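You operate a simulated robot arm through the tools that you are given. There is no shell and no other tool.

You run a simulated robot arm. Do the job below in one go: nothing can be reset, and whatever is moved stays where it is left.

TASK
Paint over the letters of the WHEAT stencil on the yellow box and shut the blue tray lid again.
Fine: with the round green brush, which goes back in its pot; the stencil stays on the box. Set down upright: round green brush. A coat counts when it lies all over at full strength: go over it till it gets no stronger.

Only the result counts: the job must be done as asked and must still hold three seconds after the hand-in. Knocking over, shifting, dropping, spilling or breaking anything else fails it. A push-on lid holds only when it is set on centred and level and pressed home; a screw cap is set on level and turned clockwise until tight.

THE ROBOT
A 7-joint arm with a two-finger parallel gripper, fixed in place. Base frame: the origin is on the floor under the middle of its stand, x ahead of it, y to its left, z up; the work surface is at about z = 0.85. Readings come in m, degrees, newtons and seconds.
It reaches about 1.247 m from its shoulder. Its first joint turns from -132.0 to 132.0 degrees. Payload 3.91 kg.
The tool frame sits at the grasp point between the pads (the TCP): z along the fingers, y along the line on which they close. The tips reach 0.03 m beyond it. Largest opening 0.11 m; finger width 0.02, thickness 0.01; the body of the gripper, 0.048 by 0.112 m, starts 0.055 m behind the TCP.
Orientation is told as [roll, pitch, yaw] about the base's x, y, z axes, in that order, counted from this pose: with the fingers straight down and closing along the base's y, the tool's x points along the base's -x, its y along +y and its z along -z.

THE INTERFACE
- The arm moves only by the tool move_arm. Its argument "rows" is a list of rows, each a list of 7 numbers: the turn, a rotation vector about the tool's x, y, z in degrees, then the shift along the tool's x, y, z in m, then the gripper command, from -1 (fully open) to 1 (shut), values between in proportion. In form: [[wx, wy, wz, x, y, z, jaw], ...]. A call has 1 to 20 rows; each row is the pose to reach, as a shift and turn from the pose commanded when the call began, along the tool's axes at that moment. Each row takes 0.2 s and may step no farther than 0.05 m and 8.6 degrees from the row before; otherwise, or with a gripper value out of range, the whole call is refused. Where a pose cannot be reached the arm comes as near as it can. A force on the tool above 90 N (or 10 N above the force at the start of the call, whichever is more), or a blocked arm, ends the call early, and 0.2 s more pass. The fingers move at their own pace (about 0.108 m/s each) and stop on an object; they squeeze with about 27 N. The grip force told is the motor's: it shows also when the fingers shut on nothing. Time passes only in rows, and 0.2 s behind the last, so rows that repeat a pose let the fingers close. It gives the time, the measured TCP pose, the force on the tool (base axes), the opening and the grip force at its end, in the units of the frame above (readings bear some noise), with the torque about the TCP (base axes, N m) and any sound that the robot's microphone picked up, and new pictures: "pictures" is both (left out), scene, wrist or none.
- Cameras (640 x 400 px; columns grow to the right, rows downward): "scene" is fixed at [0.0504, 0.6485, 1.5317]; the picture's right is [-0.03, -1.00, 0.00], its down [-0.83, 0.02, -0.55] and it looks along [0.55, -0.02, -0.83] (base axes); focal length 315 px, centre (320, 200). "wrist" rides on the gripper at [0.072, 0.017, -0.103] in the tool frame; the picture's right is [-0.23, 0.97, 0.00], its down [-0.76, -0.18, -0.62] and it looks along [-0.61, -0.14, 0.78] (tool axes); focal length 222 px, centre (320, 200).
- measure_at(camera, pixels): there is no depth. For up to 12 entries [column, row, z] of the newest picture of that camera ("zoom" is the newest enlarged one), the place [x, y] in the base frame at which the ray of that pixel passes the height z, good to about 0.002 m. It takes no simulated time.
- inspect(camera, box): a new picture of the part [left, top, right, bottom] of that camera's present view, enlarged. It takes no simulated time.
- hand_in(): hands the job in; it is judged then, once.

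Unless the task says otherwise, let go and move clear before handing in.

The tools are called after ">>>" by a JSON object that holds its "name" and its "arguments". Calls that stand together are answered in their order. move_arm: Moves the arm, as the interface text tells. Its arguments: {"type":"object","properties":{"rows":{"type":"array"},"pictures":{"type":"string","enum":["both","scene","wrist","none"]}},"required":["rows"]} The other tools are called the same way: measure_at (camera, pixels) gives the place at which the rays of pixels pass given heights; inspect (camera, box) takes an enlarged picture of a part of a camera's view; hand_in () hands the job in.

At the start:

```text
clock: 0.0
tcp_pos: [0.3842, 0.4799, 1.2153]
tool_rot: [0.0, 0.0, 0.0]
wrist_force: [0.5, 0.0, 0.4]
ft_torque: [-0.03, -0.04, 0.03]
finger_gap: 0.1097
finger_force: 0.1
```

scene: 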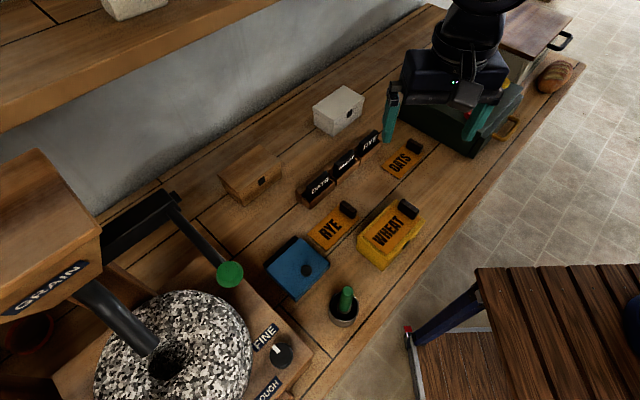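
wrist: 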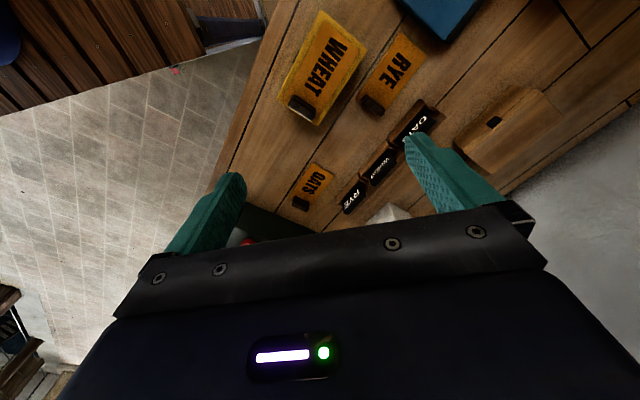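

The scene shows the WHEAT stencil on the yellow box (~390,232), the blue tray (~297,267) and a green brush in a pot (~344,305). I'll zoom in on these before moving.

>>> {"name": "inspect", "arguments": {"camera": "scene", "box": [250, 180, 450, 340]}}

>>> {"name": "inspect", "arguments": {"camera": "wrist", "box": [240, 0, 480, 150]}}

```text
2.50 times, centred on (350, 260) of scene
```

zoom: 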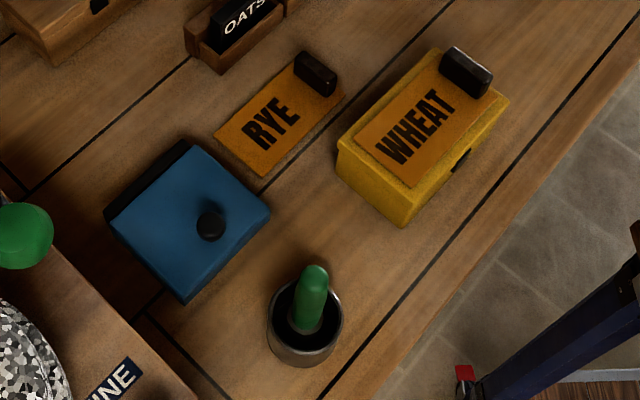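

```text
2.67 times, centred on (360, 75) of wrist
```

zoom: 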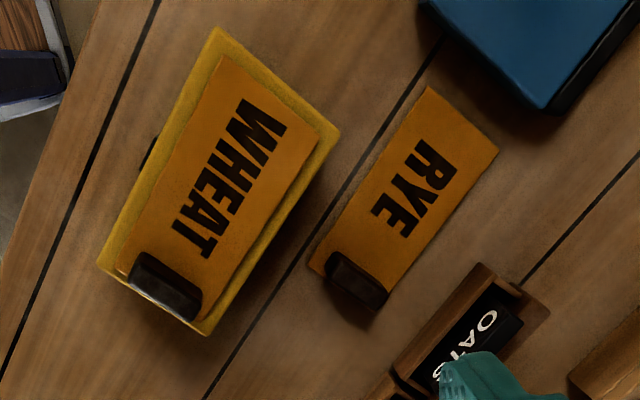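

The blue tray has a knob (scene ~306,270) and a dark strip at the far-left edge that may be a hinge; the green brush stands in a metal pot. I'll measure key points at several heights.

>>> {"name": "measure_at", "arguments": {"camera": "scene", "pixels": [[306, 270, 0.9], [264, 266, 0.85], [297, 301, 0.85], [330, 264, 0.88], [297, 236, 0.88], [344, 325, 0.85], [344, 303, 0.92], [347, 289, 0.95], [347, 289, 1.0], [400, 230, 0.92], [383, 270, 0.85], [420, 220, 0.85]]}}

>>> {"name": "measure_at", "arguments": {"camera": "wrist", "pixels": [[318, 66, 0.92], [318, 66, 0.9], [293, 118, 0.85], [440, 10, 0.85]]}}

```text
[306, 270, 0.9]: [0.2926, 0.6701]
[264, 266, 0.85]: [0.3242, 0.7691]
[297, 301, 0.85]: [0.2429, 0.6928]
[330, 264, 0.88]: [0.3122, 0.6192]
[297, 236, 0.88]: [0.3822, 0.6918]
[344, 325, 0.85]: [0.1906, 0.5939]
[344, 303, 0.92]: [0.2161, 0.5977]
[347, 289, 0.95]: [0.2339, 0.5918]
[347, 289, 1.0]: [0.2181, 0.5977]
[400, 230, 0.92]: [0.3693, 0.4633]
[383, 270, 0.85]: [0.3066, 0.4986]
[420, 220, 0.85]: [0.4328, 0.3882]
```

```text
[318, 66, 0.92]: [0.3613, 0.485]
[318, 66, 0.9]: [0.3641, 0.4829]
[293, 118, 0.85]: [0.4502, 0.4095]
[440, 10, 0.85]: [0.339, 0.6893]
```

The tray knob is near (0.29,0.67) and the brush near (0.22,0.60). I'll yaw the gripper 90° to look toward +y so the wrist camera sees the tray and brush.

>>> {"name": "move_arm", "arguments": {"rows": [[0, 0, -8.2, 0.009, 0.002, 0.0, -1], [0, 0, -16.4, 0.018, 0.004, 0.0, -1], [0, 0, -24.6, 0.027, 0.006, 0.0, -1], [0, 0, -32.8, 0.036, 0.008, 0.0, -1], [0, 0, -41, 0.045, 0.01, 0.0, -1], [0, 0, -49.2, 0.054, 0.012, 0.0, -1], [0, 0, -57.4, 0.063, 0.014, 0.0, -1], [0, 0, -65.6, 0.072, 0.016, 0.0, -1], [0, 0, -73.8, 0.081, 0.018, 0.0, -1], [0, 0, -82, 0.09, 0.02, 0.0, -1], [0, 0, -90, 0.1, 0.02, 0.0, -1], [0, 0, -90, 0.1, 0.02, 0.0, -1]]}}

```text
clock: 2.6
tcp_pos: [0.2851, 0.4991, 1.215]
tool_rot: [-0.1, 0.0, 90.2]
wrist_force: [-0.4, 0.1, 0.2]
ft_torque: [0.01, -0.01, 0.0]
finger_gap: 0.1101
finger_force: 0.1
```

scene: 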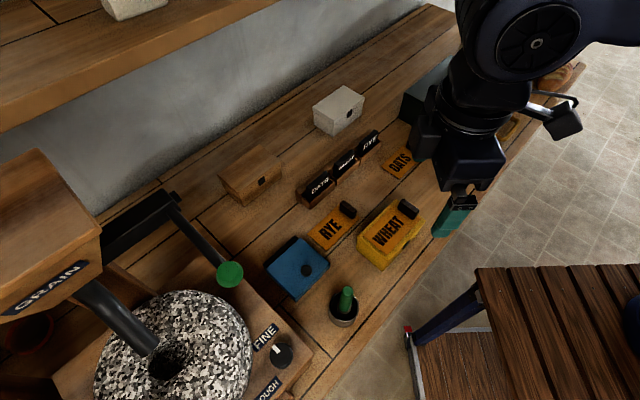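
wrist: 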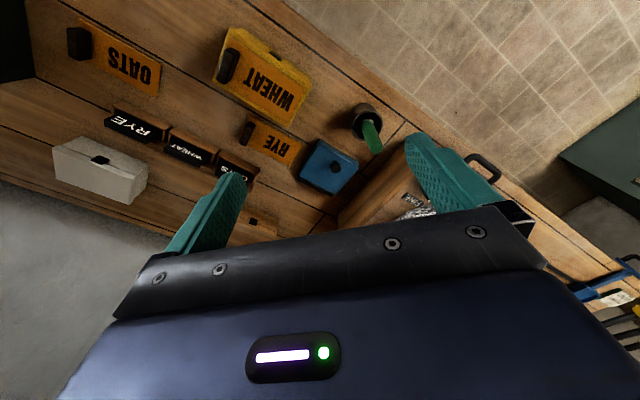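

The wrist view now shows the tray (~328,165), brush pot (~367,128) and WHEAT box (~262,78). I'll enlarge it.

>>> {"name": "inspect", "arguments": {"camera": "wrist", "box": [200, 20, 420, 220]}}

>>> {"name": "inspect", "arguments": {"camera": "wrist", "box": [290, 90, 400, 200]}}

```text
2.00 times, centred on (310, 120) of wrist
```

zoom: 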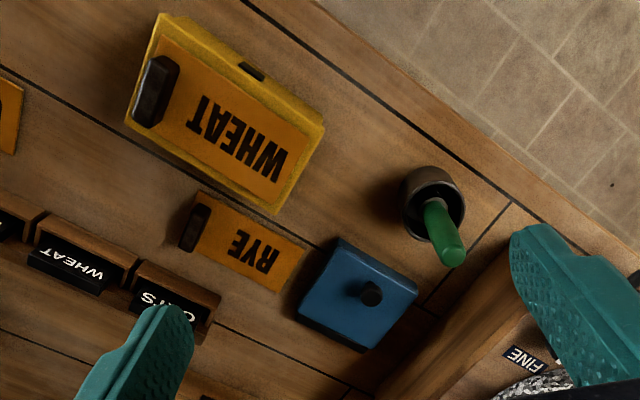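

```text
3.64 times, centred on (345, 145) of wrist
```

zoom: 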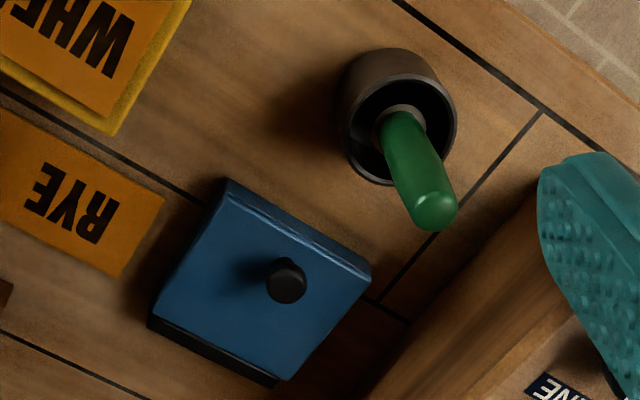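

I'll triangulate the knob, brush top, pot rim and box corners between the two cameras.

>>> {"name": "measure_at", "arguments": {"camera": "wrist", "pixels": [[335.3, 166, 0.88], [335.3, 166, 0.92], [378, 147.5, 0.95], [378, 147.5, 1.0], [367.4, 125.2, 0.9], [367.4, 125.2, 0.95], [278.5, 20, 0.9], [278.5, 20, 0.95], [297, 126, 0.9], [297, 126, 0.95]]}}

>>> {"name": "measure_at", "arguments": {"camera": "scene", "pixels": [[306, 269, 0.88], [306, 269, 0.92], [347.6, 288.5, 0.95], [347.6, 288.5, 1.0], [344, 304, 0.9], [344, 304, 0.95], [396.5, 199.5, 0.9], [396.5, 199.5, 0.95], [357.5, 237, 0.9], [357.5, 237, 0.95], [383, 260, 0.9], [383, 260, 0.95]]}}

```text
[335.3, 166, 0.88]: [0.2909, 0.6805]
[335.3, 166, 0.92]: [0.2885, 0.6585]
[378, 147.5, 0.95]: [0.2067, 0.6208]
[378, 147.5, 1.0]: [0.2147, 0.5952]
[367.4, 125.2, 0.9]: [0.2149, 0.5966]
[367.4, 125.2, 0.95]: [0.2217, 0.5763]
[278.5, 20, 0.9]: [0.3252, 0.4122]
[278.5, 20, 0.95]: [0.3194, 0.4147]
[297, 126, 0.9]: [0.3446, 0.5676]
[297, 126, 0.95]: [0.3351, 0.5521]
```

```text
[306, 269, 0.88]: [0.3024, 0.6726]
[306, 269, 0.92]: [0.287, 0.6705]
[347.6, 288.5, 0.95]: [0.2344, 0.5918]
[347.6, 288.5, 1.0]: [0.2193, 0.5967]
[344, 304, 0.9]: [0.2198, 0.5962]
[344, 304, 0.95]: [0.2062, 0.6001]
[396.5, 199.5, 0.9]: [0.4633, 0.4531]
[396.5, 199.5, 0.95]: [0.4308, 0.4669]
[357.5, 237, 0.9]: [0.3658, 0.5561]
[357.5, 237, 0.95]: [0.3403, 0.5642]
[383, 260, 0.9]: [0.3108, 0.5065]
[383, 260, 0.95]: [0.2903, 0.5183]
```

Brush top is around (0.217,0.596,1.0), pot rim z≈0.90, knob around (0.292,0.670,0.90). I'll come closer for a better look at the tray's hinge and at the box.

>>> {"name": "move_arm", "arguments": {"rows": [[0, 0, 0, 0, -0.02, 0.03, -1], [0, 0, 0, -0.01, -0.04, 0.06, -1], [0, 0, 0, -0.02, -0.06, 0.09, -1], [0, 0, 0, -0.03, -0.06, 0.12, -1], [0, 0, 0, -0.03, -0.06, 0.12, -1]]}}

```text
clock: 3.8
tcp_pos: [0.345, 0.5288, 1.0979]
tool_rot: [0.0, 0.0, 89.9]
wrist_force: [0.6, 0.4, 1.1]
ft_torque: [-0.01, -0.03, -0.01]
finger_gap: 0.1104
finger_force: 0.0
```

scene: 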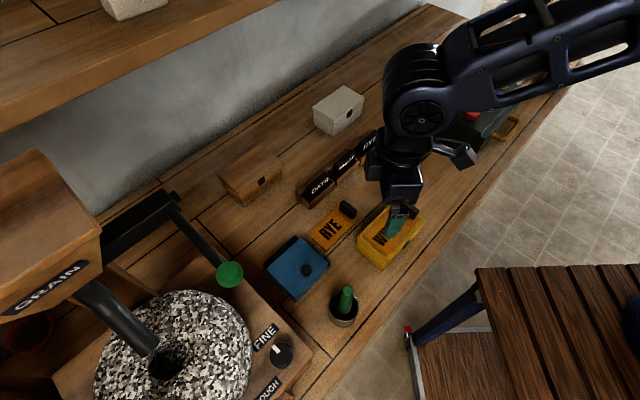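
wrist: 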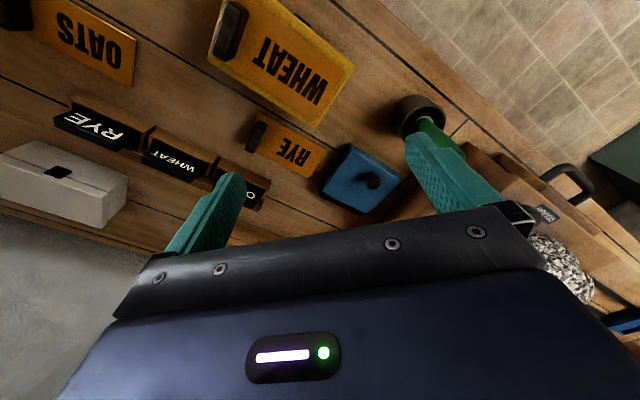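

The tray is now closer in the wrist view (~362,180). Enlarging it to see the hinge and knob.

>>> {"name": "inspect", "arguments": {"camera": "wrist", "box": [310, 130, 420, 220]}}

>>> {"name": "inspect", "arguments": {"camera": "wrist", "box": [190, 0, 380, 130]}}

>>> {"name": "inspect", "arguments": {"camera": "scene", "box": [255, 225, 375, 340]}}

```text
4.44 times, centred on (365, 175) of wrist
```

zoom: 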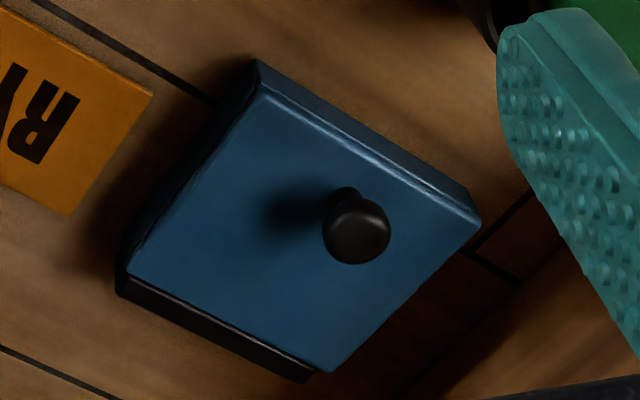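

```text
3.08 times, centred on (285, 65) of wrist
```

zoom: 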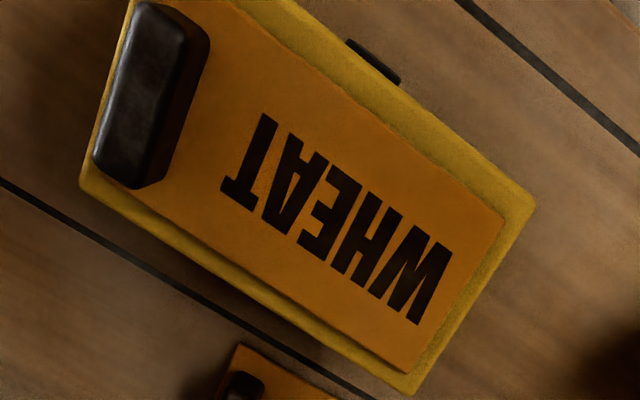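

```text
3.48 times, centred on (315, 282) of scene
```

zoom: 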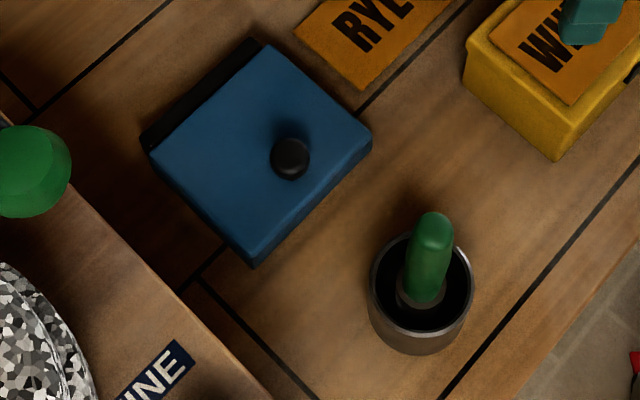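

The lid is a blue slab with a ball knob near its front edge, and a black hinge/body strip along its back (+x,+y) edge. I'll triangulate lid corners and the box corners in both views.

>>> {"name": "measure_at", "arguments": {"camera": "wrist", "pixels": [[352, 151, 0.87], [352, 151, 0.89], [400.7, 178.4, 0.87], [400.7, 178.4, 0.89], [367, 213.8, 0.87], [367, 213.8, 0.89], [321.2, 190.8, 0.87], [321.2, 190.8, 0.89], [373.2, 181.5, 0.9], [373.2, 181.5, 0.91]]}}

>>> {"name": "measure_at", "arguments": {"camera": "scene", "pixels": [[329.9, 263.3, 0.87], [329.9, 263.3, 0.89], [295.4, 300.6, 0.87], [295.4, 300.6, 0.89], [266.1, 269, 0.87], [266.1, 269, 0.89], [299.1, 237.4, 0.87], [299.1, 237.4, 0.89], [306.4, 269.8, 0.9], [306.4, 269.8, 0.91]]}}

```text
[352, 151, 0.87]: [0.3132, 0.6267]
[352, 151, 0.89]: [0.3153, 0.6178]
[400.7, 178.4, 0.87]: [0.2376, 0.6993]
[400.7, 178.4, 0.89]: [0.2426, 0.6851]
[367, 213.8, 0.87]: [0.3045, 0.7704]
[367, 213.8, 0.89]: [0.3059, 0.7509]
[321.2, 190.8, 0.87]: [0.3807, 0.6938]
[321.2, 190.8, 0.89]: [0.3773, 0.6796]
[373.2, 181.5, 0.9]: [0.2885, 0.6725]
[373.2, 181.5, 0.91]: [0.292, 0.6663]
```

```text
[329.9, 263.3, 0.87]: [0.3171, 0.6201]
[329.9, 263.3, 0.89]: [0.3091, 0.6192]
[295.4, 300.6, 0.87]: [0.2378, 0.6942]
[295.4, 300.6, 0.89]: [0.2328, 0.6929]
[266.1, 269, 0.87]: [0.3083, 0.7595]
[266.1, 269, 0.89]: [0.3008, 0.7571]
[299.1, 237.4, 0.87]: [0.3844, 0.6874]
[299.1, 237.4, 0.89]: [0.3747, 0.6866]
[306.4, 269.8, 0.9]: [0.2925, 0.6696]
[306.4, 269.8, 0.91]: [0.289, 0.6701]
```

The lid top sits at z≈0.88 with its back edge from (0.305,0.759) to (0.379,0.687), knob ball at (0.291,0.671,0.905), so the hinge axis runs at ~135°. I need to know where the mill's green-ball lever is (scene 230,272) and the box top geometry before choosing the approach.

>>> {"name": "measure_at", "arguments": {"camera": "scene", "pixels": [[230, 272, 0.95], [230, 272, 1.05], [230, 272, 1.15], [176, 200, 1.05], [176, 200, 1.15], [150, 222, 1.15], [285, 325, 0.9], [285, 325, 0.95], [310, 350, 0.9]]}}

>>> {"name": "inspect", "arguments": {"camera": "scene", "box": [100, 170, 340, 360]}}

>>> {"name": "inspect", "arguments": {"camera": "wrist", "box": [440, 120, 640, 300]}}

```text
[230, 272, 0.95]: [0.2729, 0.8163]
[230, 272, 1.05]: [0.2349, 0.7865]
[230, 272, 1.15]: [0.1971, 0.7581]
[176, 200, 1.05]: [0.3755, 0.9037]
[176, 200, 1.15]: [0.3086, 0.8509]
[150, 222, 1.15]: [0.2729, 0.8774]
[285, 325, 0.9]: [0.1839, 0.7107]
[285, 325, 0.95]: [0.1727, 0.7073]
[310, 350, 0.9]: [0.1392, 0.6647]
```

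```text
2.11 times, centred on (220, 265) of scene
```

zoom: 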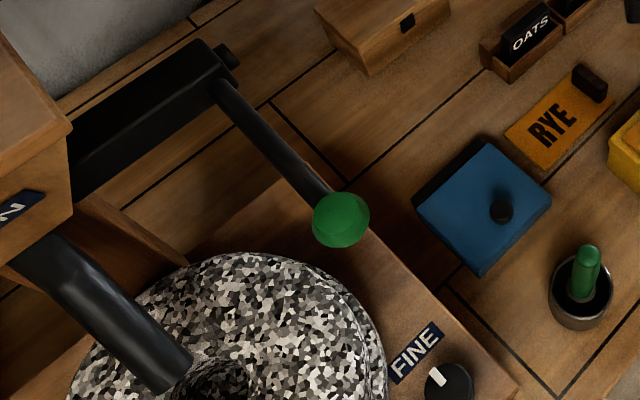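

```text
2.22 times, centred on (540, 210) of wrist
```

zoom: 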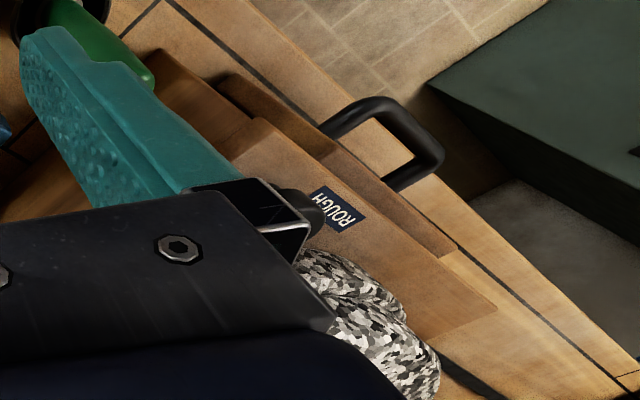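

The lever ball is somewhere around z 1.05–1.15 beyond the tray, so I want minimal tilt. I'll inspect the gripper itself in the scene to see how far the camera sticks out, since the brush stands near the knob.

>>> {"name": "inspect", "arguments": {"camera": "scene", "box": [340, 40, 500, 280]}}

```text
1.67 times, centred on (420, 160) of scene
```

zoom: 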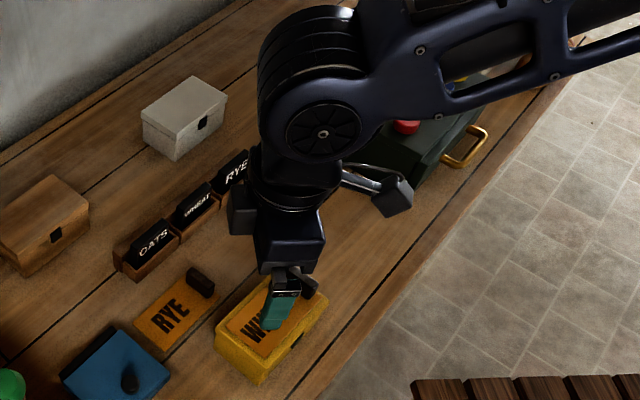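

The camera box hangs off the gripper, and a straight-down grasp at the knob would put it close to the brush top; a 20° tilt at yaw 45° clears it. I'll first go halfway at yaw 45° and look again, including at the lever ball.

>>> {"name": "move_arm", "arguments": {"rows": [[0, 0, 7.5, -0.015, 0.002, 0, -1], [0, 0, 15, -0.03, 0.004, 0, -1], [0, 0, 22.5, -0.045, 0.006, 0, -1], [0, 0, 30, -0.06, 0.008, 0, -1], [0, 0, 37.5, -0.075, 0.01, 0, -1], [0, 0, 45, -0.09, 0.01, 0, -1], [0, 0, 45, -0.09, 0.01, 0, -1]]}}

```text
clock: 5.4
tcp_pos: [0.3316, 0.6198, 1.0936]
tool_rot: [0.0, 0.1, 44.9]
wrist_force: [-0.5, -0.4, -0.4]
ft_torque: [0.0, 0.0, 0.02]
finger_gap: 0.1098
finger_force: 0.2
```

scene: 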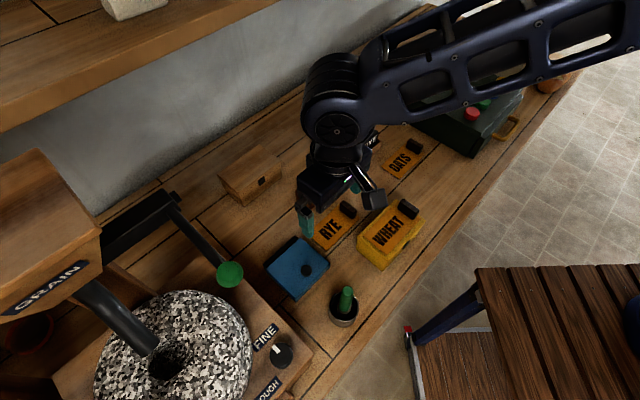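
wrist: 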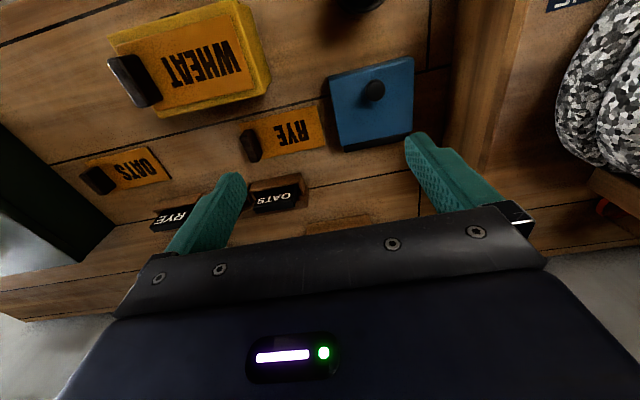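

The lid with the knob is well visible now (wrist ~372,95), with a black rear strip next to the fingers. I'll zoom for a more precise knob fix.

>>> {"name": "inspect", "arguments": {"camera": "wrist", "box": [315, 40, 435, 160]}}

```text
3.33 times, centred on (375, 100) of wrist
```

zoom: 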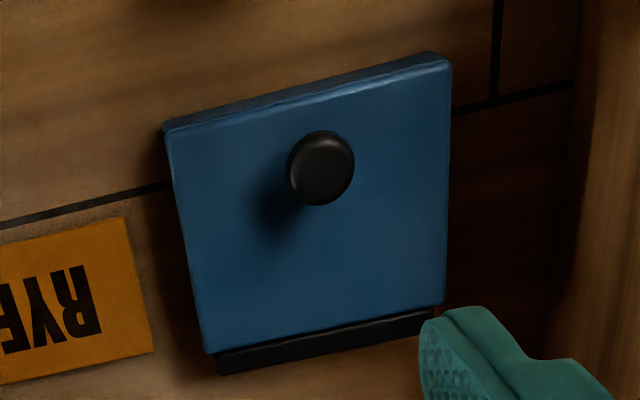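

>>> {"name": "measure_at", "arguments": {"camera": "zoom", "pixels": [[321, 168, 0.9], [321, 168, 0.905], [321, 168, 0.91], [170, 128, 0.88], [449, 60, 0.88], [445, 305, 0.88], [205, 352, 0.88], [218, 373, 0.86], [436, 330, 0.87]]}}

>>> {"name": "measure_at", "arguments": {"camera": "scene", "pixels": [[306.4, 269.8, 0.9], [306.4, 269.8, 0.905], [306.4, 269.8, 0.91]]}}

```text
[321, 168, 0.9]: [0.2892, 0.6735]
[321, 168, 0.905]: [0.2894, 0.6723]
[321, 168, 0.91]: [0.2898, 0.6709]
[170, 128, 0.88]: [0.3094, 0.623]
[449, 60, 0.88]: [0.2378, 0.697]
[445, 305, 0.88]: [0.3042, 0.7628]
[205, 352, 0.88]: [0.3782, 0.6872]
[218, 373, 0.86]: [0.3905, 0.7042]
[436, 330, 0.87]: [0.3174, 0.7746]
```

```text
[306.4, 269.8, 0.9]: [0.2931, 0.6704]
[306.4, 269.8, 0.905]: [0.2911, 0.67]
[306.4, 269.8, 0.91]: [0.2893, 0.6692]
```

Knob centre ≈ (0.290,0.671,0.907). I'll tilt 20° and move to a pre-grasp point 10 cm back along the tilted tool axis.

>>> {"name": "move_arm", "arguments": {"rows": [[0, 5, 0, -0.012, 0.017, 0.0, -1], [0, 10, 0, -0.024, 0.034, 0.02, -1], [0, 15, 0, -0.035, 0.05, 0.05, -1], [0, 20, 0, -0.0453, 0.0665, 0.081, -1], [0, 20, 0, -0.0453, 0.0665, 0.081, -1]]}}

```text
clock: 6.6
tcp_pos: [0.3193, 0.6981, 1.016]
tool_rot: [-0.1, 20.1, 45.0]
wrist_force: [-0.2, -0.7, 0.0]
ft_torque: [0.03, -0.01, 0.0]
finger_gap: 0.1102
finger_force: 0.1
```

scene: 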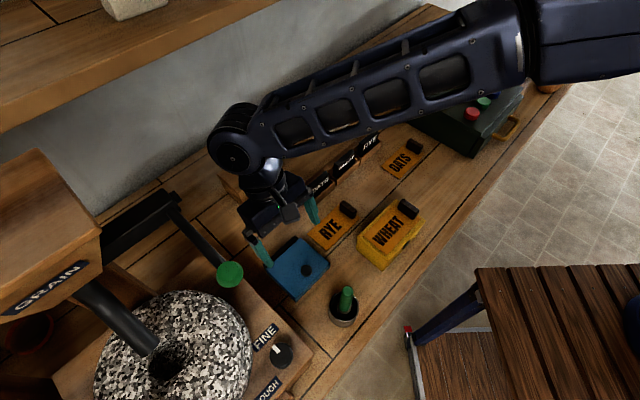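
wrist: 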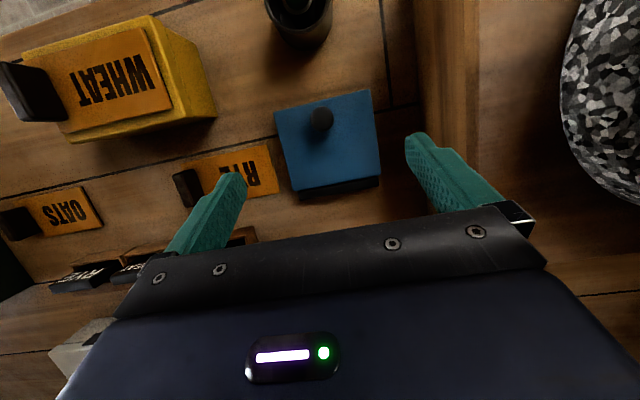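

The pose is as planned (pitch 20, yaw 45) and the fingers straddle the knob (wrist ~320,118). I'll narrow the fingers to ~6 cm to stay clear of the mill base and advance 8 cm along the tool axis.

>>> {"name": "move_arm", "arguments": {"rows": [[0, 0, 0, 0, 0.0, 0.0, -0.1], [0, 0, 0, 0, 0.001, 0.02, -0.1], [0, 0, 0, 0, 0.0015, 0.045, -0.1], [0, 0, 0, 0, 0.0015, 0.07, -0.1], [0, 0, 0, 0, 0.0015, 0.07, -0.1]]}}

>>> {"name": "inspect", "arguments": {"camera": "wrist", "box": [220, 60, 420, 220]}}

>>> {"name": "inspect", "arguments": {"camera": "scene", "box": [220, 180, 380, 340]}}

```text
clock: 7.8
tcp_pos: [0.2993, 0.6832, 0.9518]
tool_rot: [0.0, 20.0, 45.0]
wrist_force: [0.8, 0.3, 1.1]
ft_torque: [-0.02, 0.03, 0.02]
finger_gap: 0.0603
finger_force: 0.0
```

scene: 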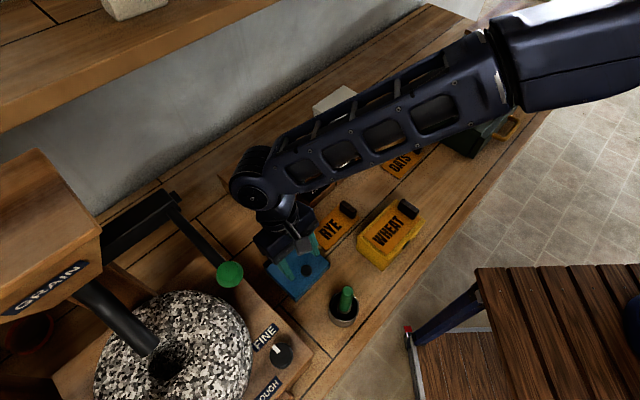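
wrist: 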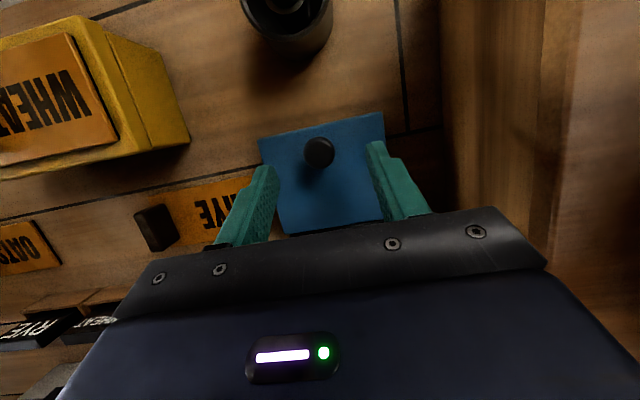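

```text
2.50 times, centred on (320, 140) of wrist
```

zoom: 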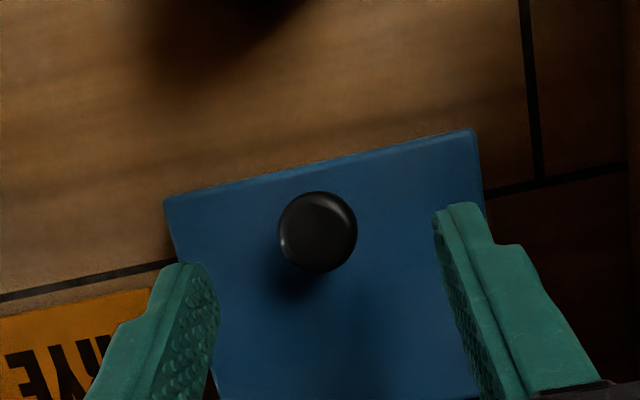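

```text
2.50 times, centred on (300, 260) of scene
```

zoom: 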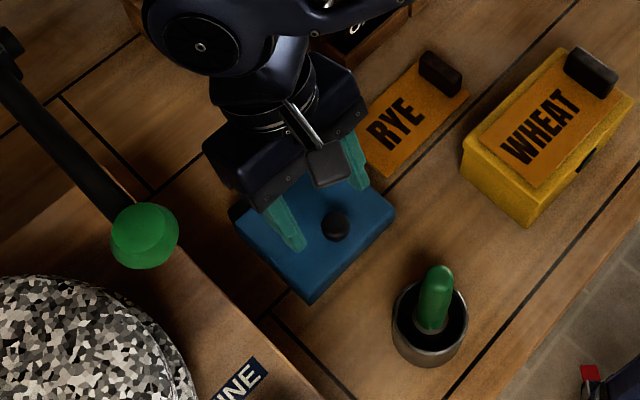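

The knob sits exactly on the tool axis (wrist ~319,153, predicted 320,152). I'll advance 3.2 cm and close on it.

>>> {"name": "move_arm", "arguments": {"rows": [[0, 0, 0, 0, 0, 0.016, -0.1], [0, 0, 0, 0, 0, 0.032, -0.1], [0, 0, 0, 0, 0, 0.032, -0.1], [0, 0, 0, 0, 0, 0.032, 0.3], [0, 0, 0, 0, 0, 0.032, 0.8], [0, 0, 0, 0, 0, 0.032, 1], [0, 0, 0, 0, 0, 0.032, 1]]}}

>>> {"name": "inspect", "arguments": {"camera": "scene", "box": [220, 180, 380, 340]}}

```text
clock: 9.4
tcp_pos: [0.2938, 0.6758, 0.9186]
tool_rot: [-0.2, 20.0, 44.9]
wrist_force: [11.1, -22.4, 0.4]
ft_torque: [-0.61, -0.1, 0.13]
finger_gap: 0.0229
finger_force: 44.8
```

scene: 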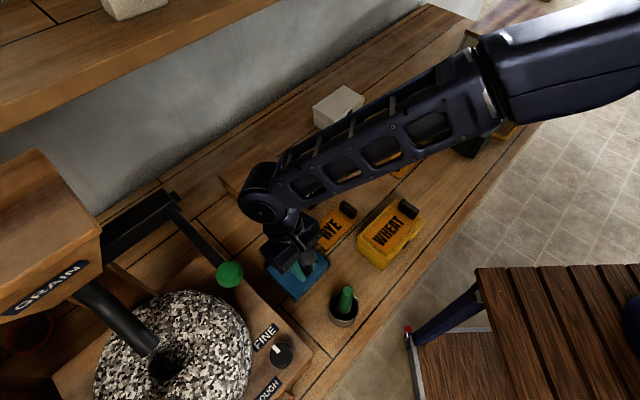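
wrist: 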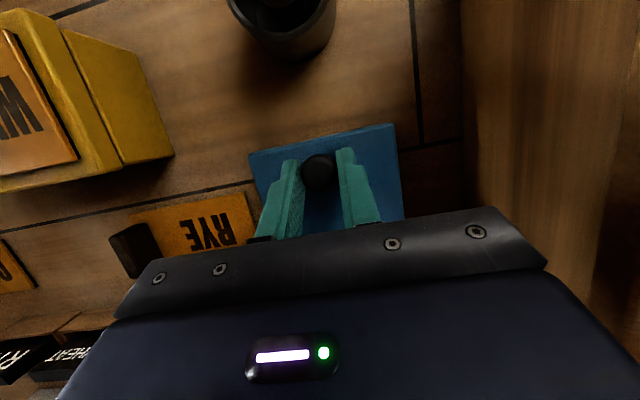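

```text
2.50 times, centred on (300, 260) of scene
```

zoom: 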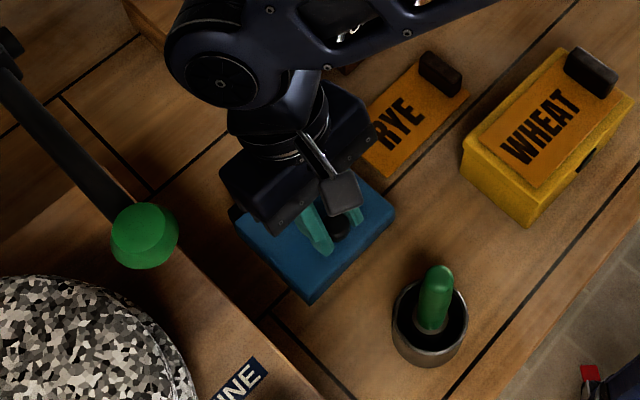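

The fingers hold the knob (gap 0.023), but there's ~24 N sideways along −tool y, so I'm slightly off-centre. I'll shift −2 mm in tool y to relieve it.

>>> {"name": "move_arm", "arguments": {"rows": [[0, 0, 0, 0, -0.001, 0, 1], [0, 0, 0, 0, -0.002, 0, 1], [0, 0, 0, 0, -0.002, 0, 1]], "pictures": "none"}}

```text
clock: 10.2
tcp_pos: [0.2949, 0.6764, 0.9201]
tool_rot: [0.0, 20.0, 45.0]
wrist_force: [9.1, -8.5, -8.2]
ft_torque: [-0.56, 0.25, 0.08]
finger_gap: 0.0227
finger_force: 45.0
```

Side force halved to ~12 N; another −2 mm should null it.

>>> {"name": "move_arm", "arguments": {"rows": [[0, 0, 0, 0, -0.001, 0, 1], [0, 0, 0, 0, -0.002, 0, 1], [0, 0, 0, 0, -0.002, 0, 1]], "pictures": "none"}}

```text
clock: 11.0
tcp_pos: [0.2945, 0.676, 0.9189]
tool_rot: [0.3, 20.0, 45.2]
wrist_force: [-20.3, 23.4, -3.6]
ft_torque: [0.4, 0.58, -0.18]
finger_gap: 0.0229
finger_force: 45.1
```

It overshot (now +31 N along tool y), so I'll go back 1.4 mm.

>>> {"name": "move_arm", "arguments": {"rows": [[0, 0, 0, 0, 0.0014, 0, 1], [0, 0, 0, 0, 0.0014, 0, 1]], "pictures": "none"}}

```text
clock: 11.6
tcp_pos: [0.2934, 0.6759, 0.9198]
tool_rot: [0.0, 20.1, 45.1]
wrist_force: [-21.7, 18.5, 7.6]
ft_torque: [0.7, 0.12, -0.17]
finger_gap: 0.0228
finger_force: 44.6
```

Still ~28 N; shifting another 1.2 mm in +tool y.

>>> {"name": "move_arm", "arguments": {"rows": [[0, 0, 0, 0, 0.0012, 0, 1], [0, 0, 0, 0, 0.0012, 0, 1], [0, 0, 0, 0, 0.0012, 0, 1]], "pictures": "none"}}

```text
clock: 12.4
tcp_pos: [0.2942, 0.6748, 0.9206]
tool_rot: [0.0, 19.9, 44.9]
wrist_force: [-14.3, 11.8, 16.7]
ft_torque: [0.78, -0.23, -0.12]
finger_gap: 0.0226
finger_force: 45.1
```

The lateral force is down to ~18 N; now I'll start lifting along the expected hinge arc (about 8°), and look.

>>> {"name": "move_arm", "arguments": {"rows": [[0, 0, 0, -0.0005, 0.0005, -0.0055, 1], [0, 0, 0, -0.0012, 0.0005, -0.0109, 1], [0, 0, 0, -0.0012, 0.0005, -0.0109, 1]]}}

>>> {"name": "inspect", "arguments": {"camera": "scene", "box": [240, 210, 380, 340]}}

>>> {"name": "inspect", "arguments": {"camera": "wrist", "box": [220, 80, 440, 240]}}

```text
clock: 13.2
tcp_pos: [0.2971, 0.679, 0.9284]
tool_rot: [-0.1, 20.2, 45.0]
wrist_force: [-18.7, -8.7, -6.4]
ft_torque: [-0.9, 1.04, -0.09]
finger_gap: 0.0229
finger_force: 45.2
```

scene: 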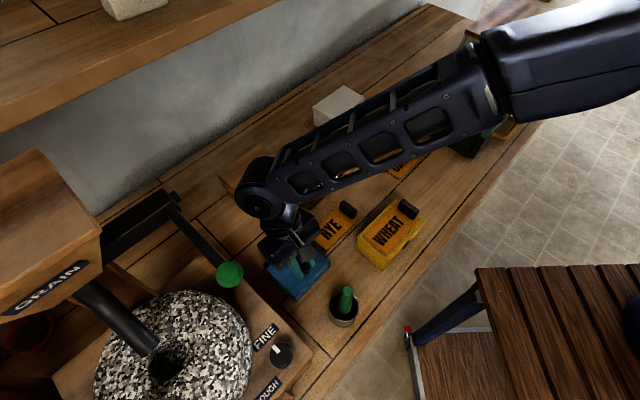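
wrist: 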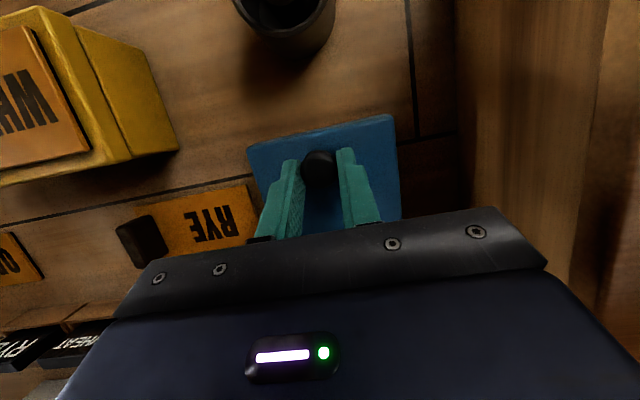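

```text
3.08 times, centred on (310, 275) of scene
```

zoom: 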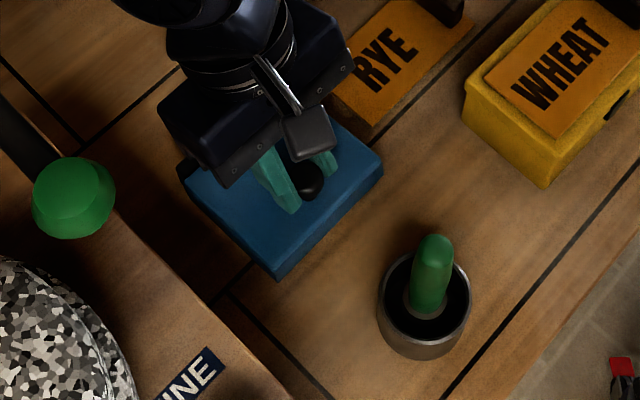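

```text
2.50 times, centred on (330, 160) of wrist
```

zoom: 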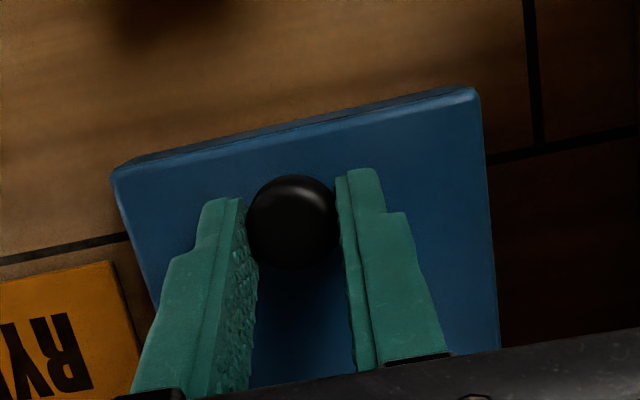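

The lid is clearly hinged: its front edge has lifted in the wrist view. I'll continue the arc to ~24° in small steps while watching the forces.

>>> {"name": "move_arm", "arguments": {"rows": [[0, 0, 0, -0.001, 0.0, -0.0071, 1], [0, 0, 0, -0.0028, 0.0, -0.0141, 1], [0, 0, 0, -0.0058, 0.0, -0.0222, 1], [0, 0, 0, -0.0058, 0.0, -0.0222, 1]]}}

>>> {"name": "inspect", "arguments": {"camera": "wrist", "box": [220, 80, 440, 240]}}

```text
clock: 14.2
tcp_pos: [0.307, 0.6909, 0.9475]
tool_rot: [0.1, 20.0, 45.0]
wrist_force: [-19.7, -11.5, -0.9]
ft_torque: [-0.95, 1.14, -0.04]
finger_gap: 0.0227
finger_force: 44.7
```

scene: 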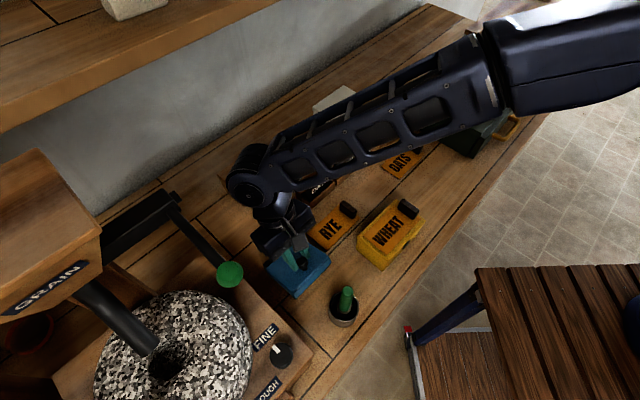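
wrist: 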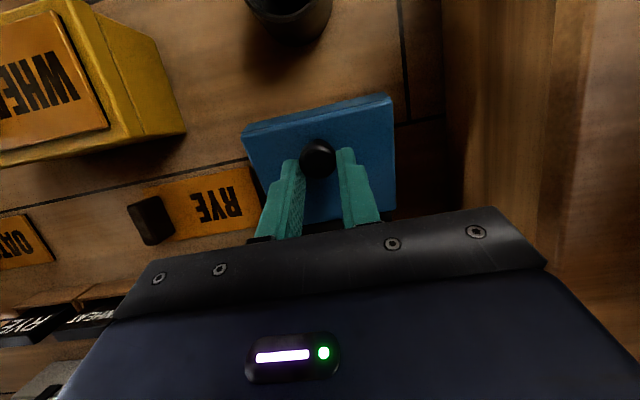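

```text
2.50 times, centred on (330, 160) of wrist
```

zoom: 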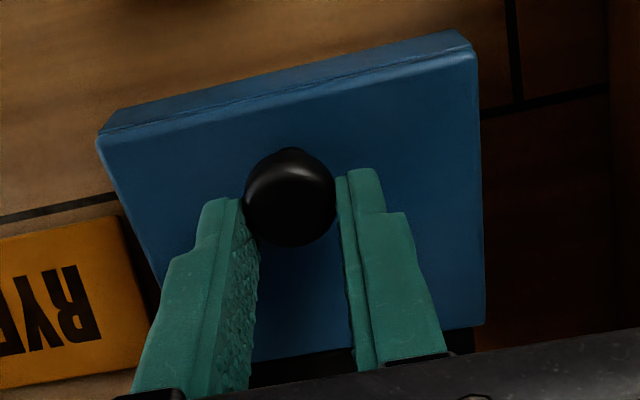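

The lid is now ~22° up and the knob pivots smoothly between the pads with ~20 N. I'll continue to ~48°, adding a small extra tilt.

>>> {"name": "move_arm", "arguments": {"rows": [[0, 2, 0, -0.0035, 0.0, -0.0079, 1], [0, 4, 0, -0.0086, 0.0, -0.0153, 1], [0, 6, 0, -0.0145, 0.0, -0.0221, 1], [0, 8, 0, -0.0212, 0.0, -0.0282, 1], [0, 8, 0, -0.0212, 0.0, -0.0282, 1]]}}

>>> {"name": "inspect", "arguments": {"camera": "wrist", "box": [220, 80, 440, 240]}}

>>> {"name": "inspect", "arguments": {"camera": "scene", "box": [240, 180, 380, 320]}}

```text
clock: 15.4
tcp_pos: [0.3298, 0.7112, 0.966]
tool_rot: [0.1, 27.8, 45.0]
wrist_force: [-8.6, 11.1, 9.7]
ft_torque: [0.53, -0.16, -0.3]
finger_gap: 0.021
finger_force: 44.8
```

scene: 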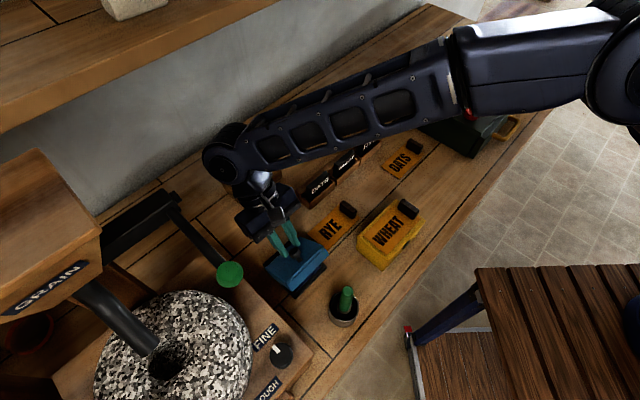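
wrist: 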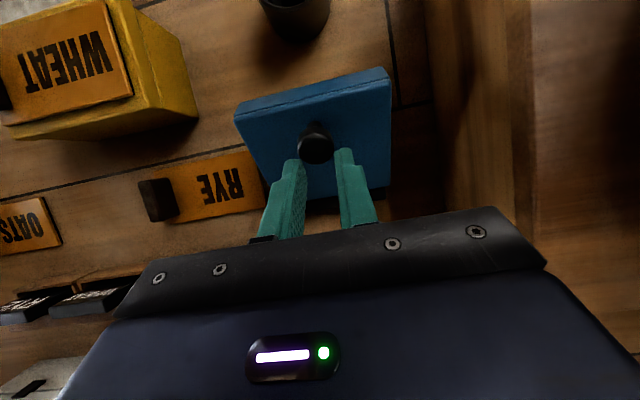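

```text
2.50 times, centred on (330, 160) of wrist
```

zoom: 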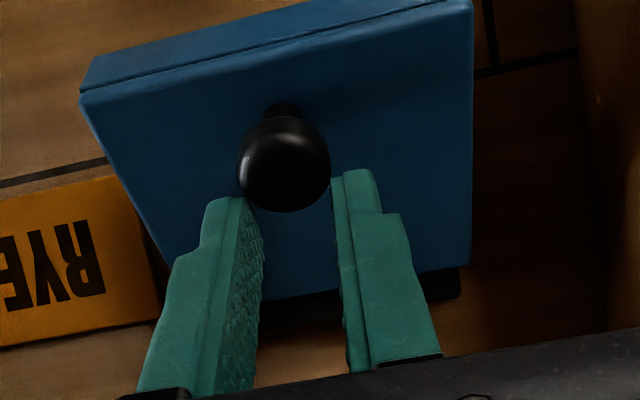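

```text
2.86 times, centred on (310, 250) of scene
```

zoom: 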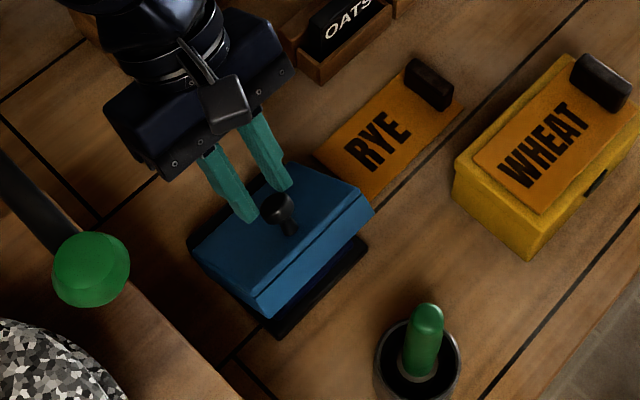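

The knob has crept to the fingertips (wrist ~316,145) while the lid is ~30–35° open. I'll triangulate the ball's present place before going on.

>>> {"name": "measure_at", "arguments": {"camera": "scene", "pixels": [[295.2, 252.4, 0.93], [295.2, 252.4, 0.94], [295.2, 252.4, 0.95], [290.7, 291, 0.9], [290.7, 291, 0.92], [328, 254, 0.9], [328, 254, 0.92]]}}

>>> {"name": "measure_at", "arguments": {"camera": "wrist", "pixels": [[315.6, 145.2, 0.93], [315.6, 145.2, 0.94], [315.6, 145.2, 0.95], [234.5, 116.5, 0.9], [234.5, 116.5, 0.92], [390.5, 80, 0.9], [390.5, 80, 0.92]]}}

```text
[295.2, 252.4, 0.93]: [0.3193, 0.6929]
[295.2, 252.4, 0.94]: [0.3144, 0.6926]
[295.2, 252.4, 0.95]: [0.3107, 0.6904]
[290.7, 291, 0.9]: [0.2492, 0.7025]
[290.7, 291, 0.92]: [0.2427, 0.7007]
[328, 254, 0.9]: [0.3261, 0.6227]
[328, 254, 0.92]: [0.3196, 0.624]
```

```text
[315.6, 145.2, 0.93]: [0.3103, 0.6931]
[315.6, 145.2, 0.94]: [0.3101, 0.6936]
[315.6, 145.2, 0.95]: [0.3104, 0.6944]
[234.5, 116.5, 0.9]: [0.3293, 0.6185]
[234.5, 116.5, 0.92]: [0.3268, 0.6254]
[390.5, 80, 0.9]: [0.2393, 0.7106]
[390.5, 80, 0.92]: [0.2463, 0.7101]
```

The ball is at (0.3105,0.693,0.945) – right at the pad edge, so the grip is about to slip; lid is ~34° open. I'll loosen the fingers a little to learn whether the hinge holds the lid by itself or lets it fall.

>>> {"name": "move_arm", "arguments": {"rows": [[0, 0, 0, 0, 0, 0, 0.45], [0, 0, 0, 0, 0, 0, 0.3], [0, 0, 0, 0, 0, 0, 0.3]]}}

>>> {"name": "inspect", "arguments": {"camera": "scene", "box": [240, 180, 380, 320]}}

```text
clock: 16.2
tcp_pos: [0.328, 0.7097, 0.9655]
tool_rot: [0.0, 28.1, 45.0]
wrist_force: [-0.8, 0.7, 0.1]
ft_torque: [0.01, 0.04, -0.01]
finger_gap: 0.0384
finger_force: 0.0
```

scene: 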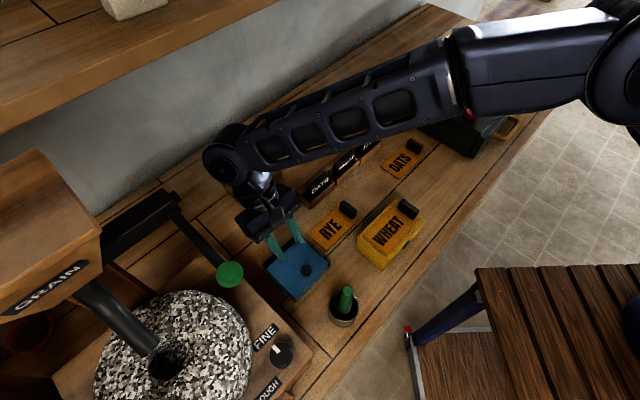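
wrist: 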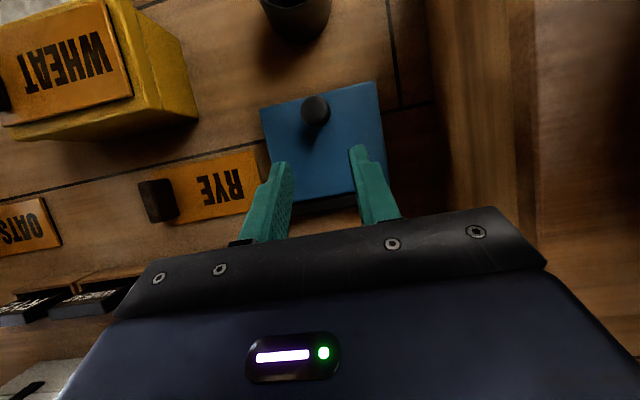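

```text
2.86 times, centred on (310, 250) of scene
```

zoom: 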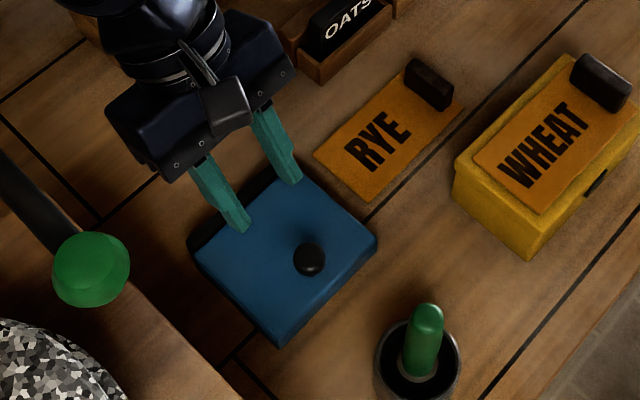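

The lid fell shut as soon as I loosened (hinge is free), tray unmoved. So I must turn the tool with the lid; a start tilted toward the robot needs the camera on the far side (yaw 225°), so I'll retreat and test whether that yaw is reachable.

>>> {"name": "move_arm", "arguments": {"rows": [[0, 0, 0, 0, 0, -0.03, -0.1], [0, 0, 0, 0, 0, -0.06, -0.1], [0, 0, 0, 0, 0, -0.09, -0.1], [0, 0, 0, 0, 0, -0.12, -0.1], [0, -7, 0, 0, 0, -0.14, -0.1], [0, -14, 0, 0, -0.01, -0.15, -0.1], [0, -21, 0, 0.0, -0.03, -0.16, -0.1], [0, -28, 0, 0.02, -0.06, -0.17, -0.1], [0, -28, 0, 0.04, -0.09, -0.17, -0.1], [0, -28, 0, 0.04, -0.09, -0.17, -0.1]]}}

```text
clock: 18.4
tcp_pos: [0.426, 0.6781, 1.1364]
tool_rot: [0.0, -0.1, 45.0]
wrist_force: [0.4, 0.4, -0.5]
ft_torque: [-0.01, 0.02, 0.02]
finger_gap: 0.0603
finger_force: 0.1
```

scene: 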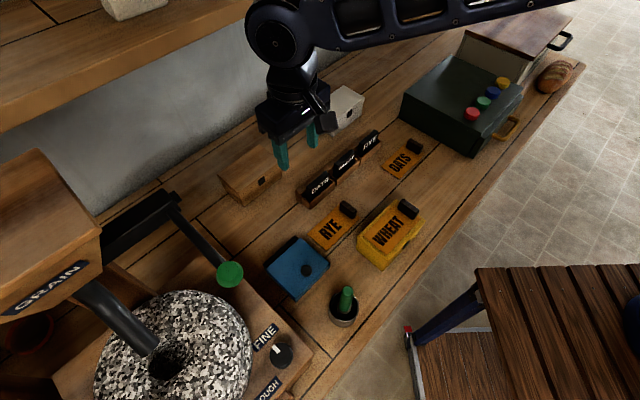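
wrist: 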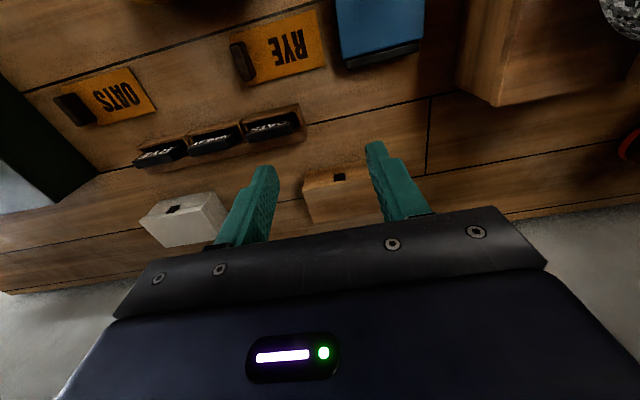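

Everything is still in place. I'll turn the gripper about its axis toward yaw 225° while moving over clear space.

>>> {"name": "move_arm", "arguments": {"rows": [[0, 0, -8.5, 0.01, -0.005, 0, -0.1], [0, 0, -17, 0.02, -0.01, 0, -0.1], [0, 0, -25.5, 0.03, -0.015, 0, -0.1], [0, 0, -34, 0.04, -0.02, 0, -0.1], [0, 0, -42.5, 0.05, -0.025, 0, -0.1], [0, 0, -51, 0.06, -0.03, 0, -0.1], [0, 0, -59.5, 0.07, -0.035, 0, -0.1], [0, 0, -68, 0.08, -0.04, 0, -0.1], [0, 0, -76.5, 0.092, -0.0495, 0, -0.1], [0, 0, -85, 0.092, -0.0495, 0, -0.1], [0, 0, -93.5, 0.092, -0.0495, 0, -0.1], [0, 0, -102, 0.092, -0.0495, 0, -0.1], [0, 0, -110.5, 0.092, -0.0495, 0, -0.1], [0, 0, -119, 0.092, -0.0495, 0, -0.1]], "pictures": "scene"}}

```text
clock: 21.4
tcp_pos: [0.3937, 0.5773, 1.1358]
tool_rot: [-0.1, -0.1, 164.1]
wrist_force: [-0.9, -0.6, -0.6]
ft_torque: [0.01, -0.01, 0.0]
finger_gap: 0.0606
finger_force: 0.0
```

scene: 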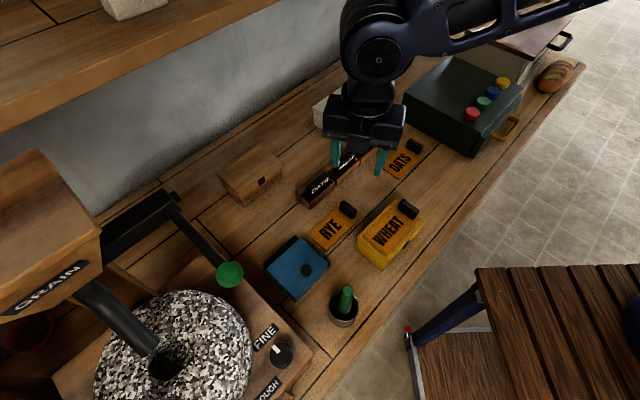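

Yaw 164° reached without trouble; I'll turn the remaining 61° to 225°.

>>> {"name": "move_arm", "arguments": {"rows": [[0, 0, -8.5, 0, 0, 0, -0.1], [0, 0, -17, 0, 0, 0, -0.1], [0, 0, -25.5, 0, 0, 0, -0.1], [0, 0, -34, 0, 0, 0, -0.1], [0, 0, -42.5, 0, 0, 0, -0.1], [0, 0, -51, 0, 0, 0, -0.1], [0, 0, -59.5, 0, 0, 0, -0.1], [0, 0, -61, 0, 0, 0, -0.1], [0, 0, -61, 0, 0, 0, -0.1]]}}

```text
clock: 23.4
tcp_pos: [0.3922, 0.5759, 1.1364]
tool_rot: [0.0, 0.0, -135.0]
wrist_force: [0.2, -0.1, -0.5]
ft_torque: [0.0, -0.04, -0.04]
finger_gap: 0.0605
finger_force: 0.0
```

scene: 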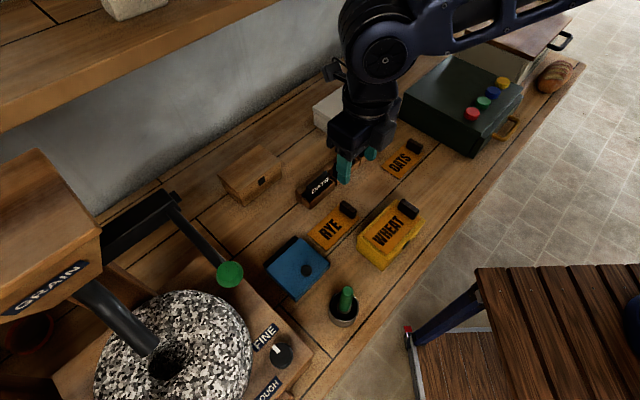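
wrist: 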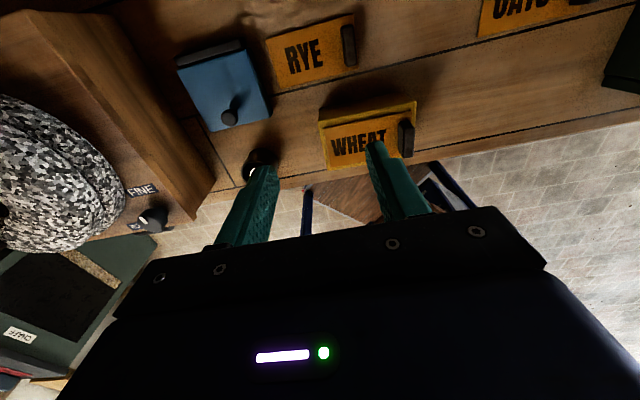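

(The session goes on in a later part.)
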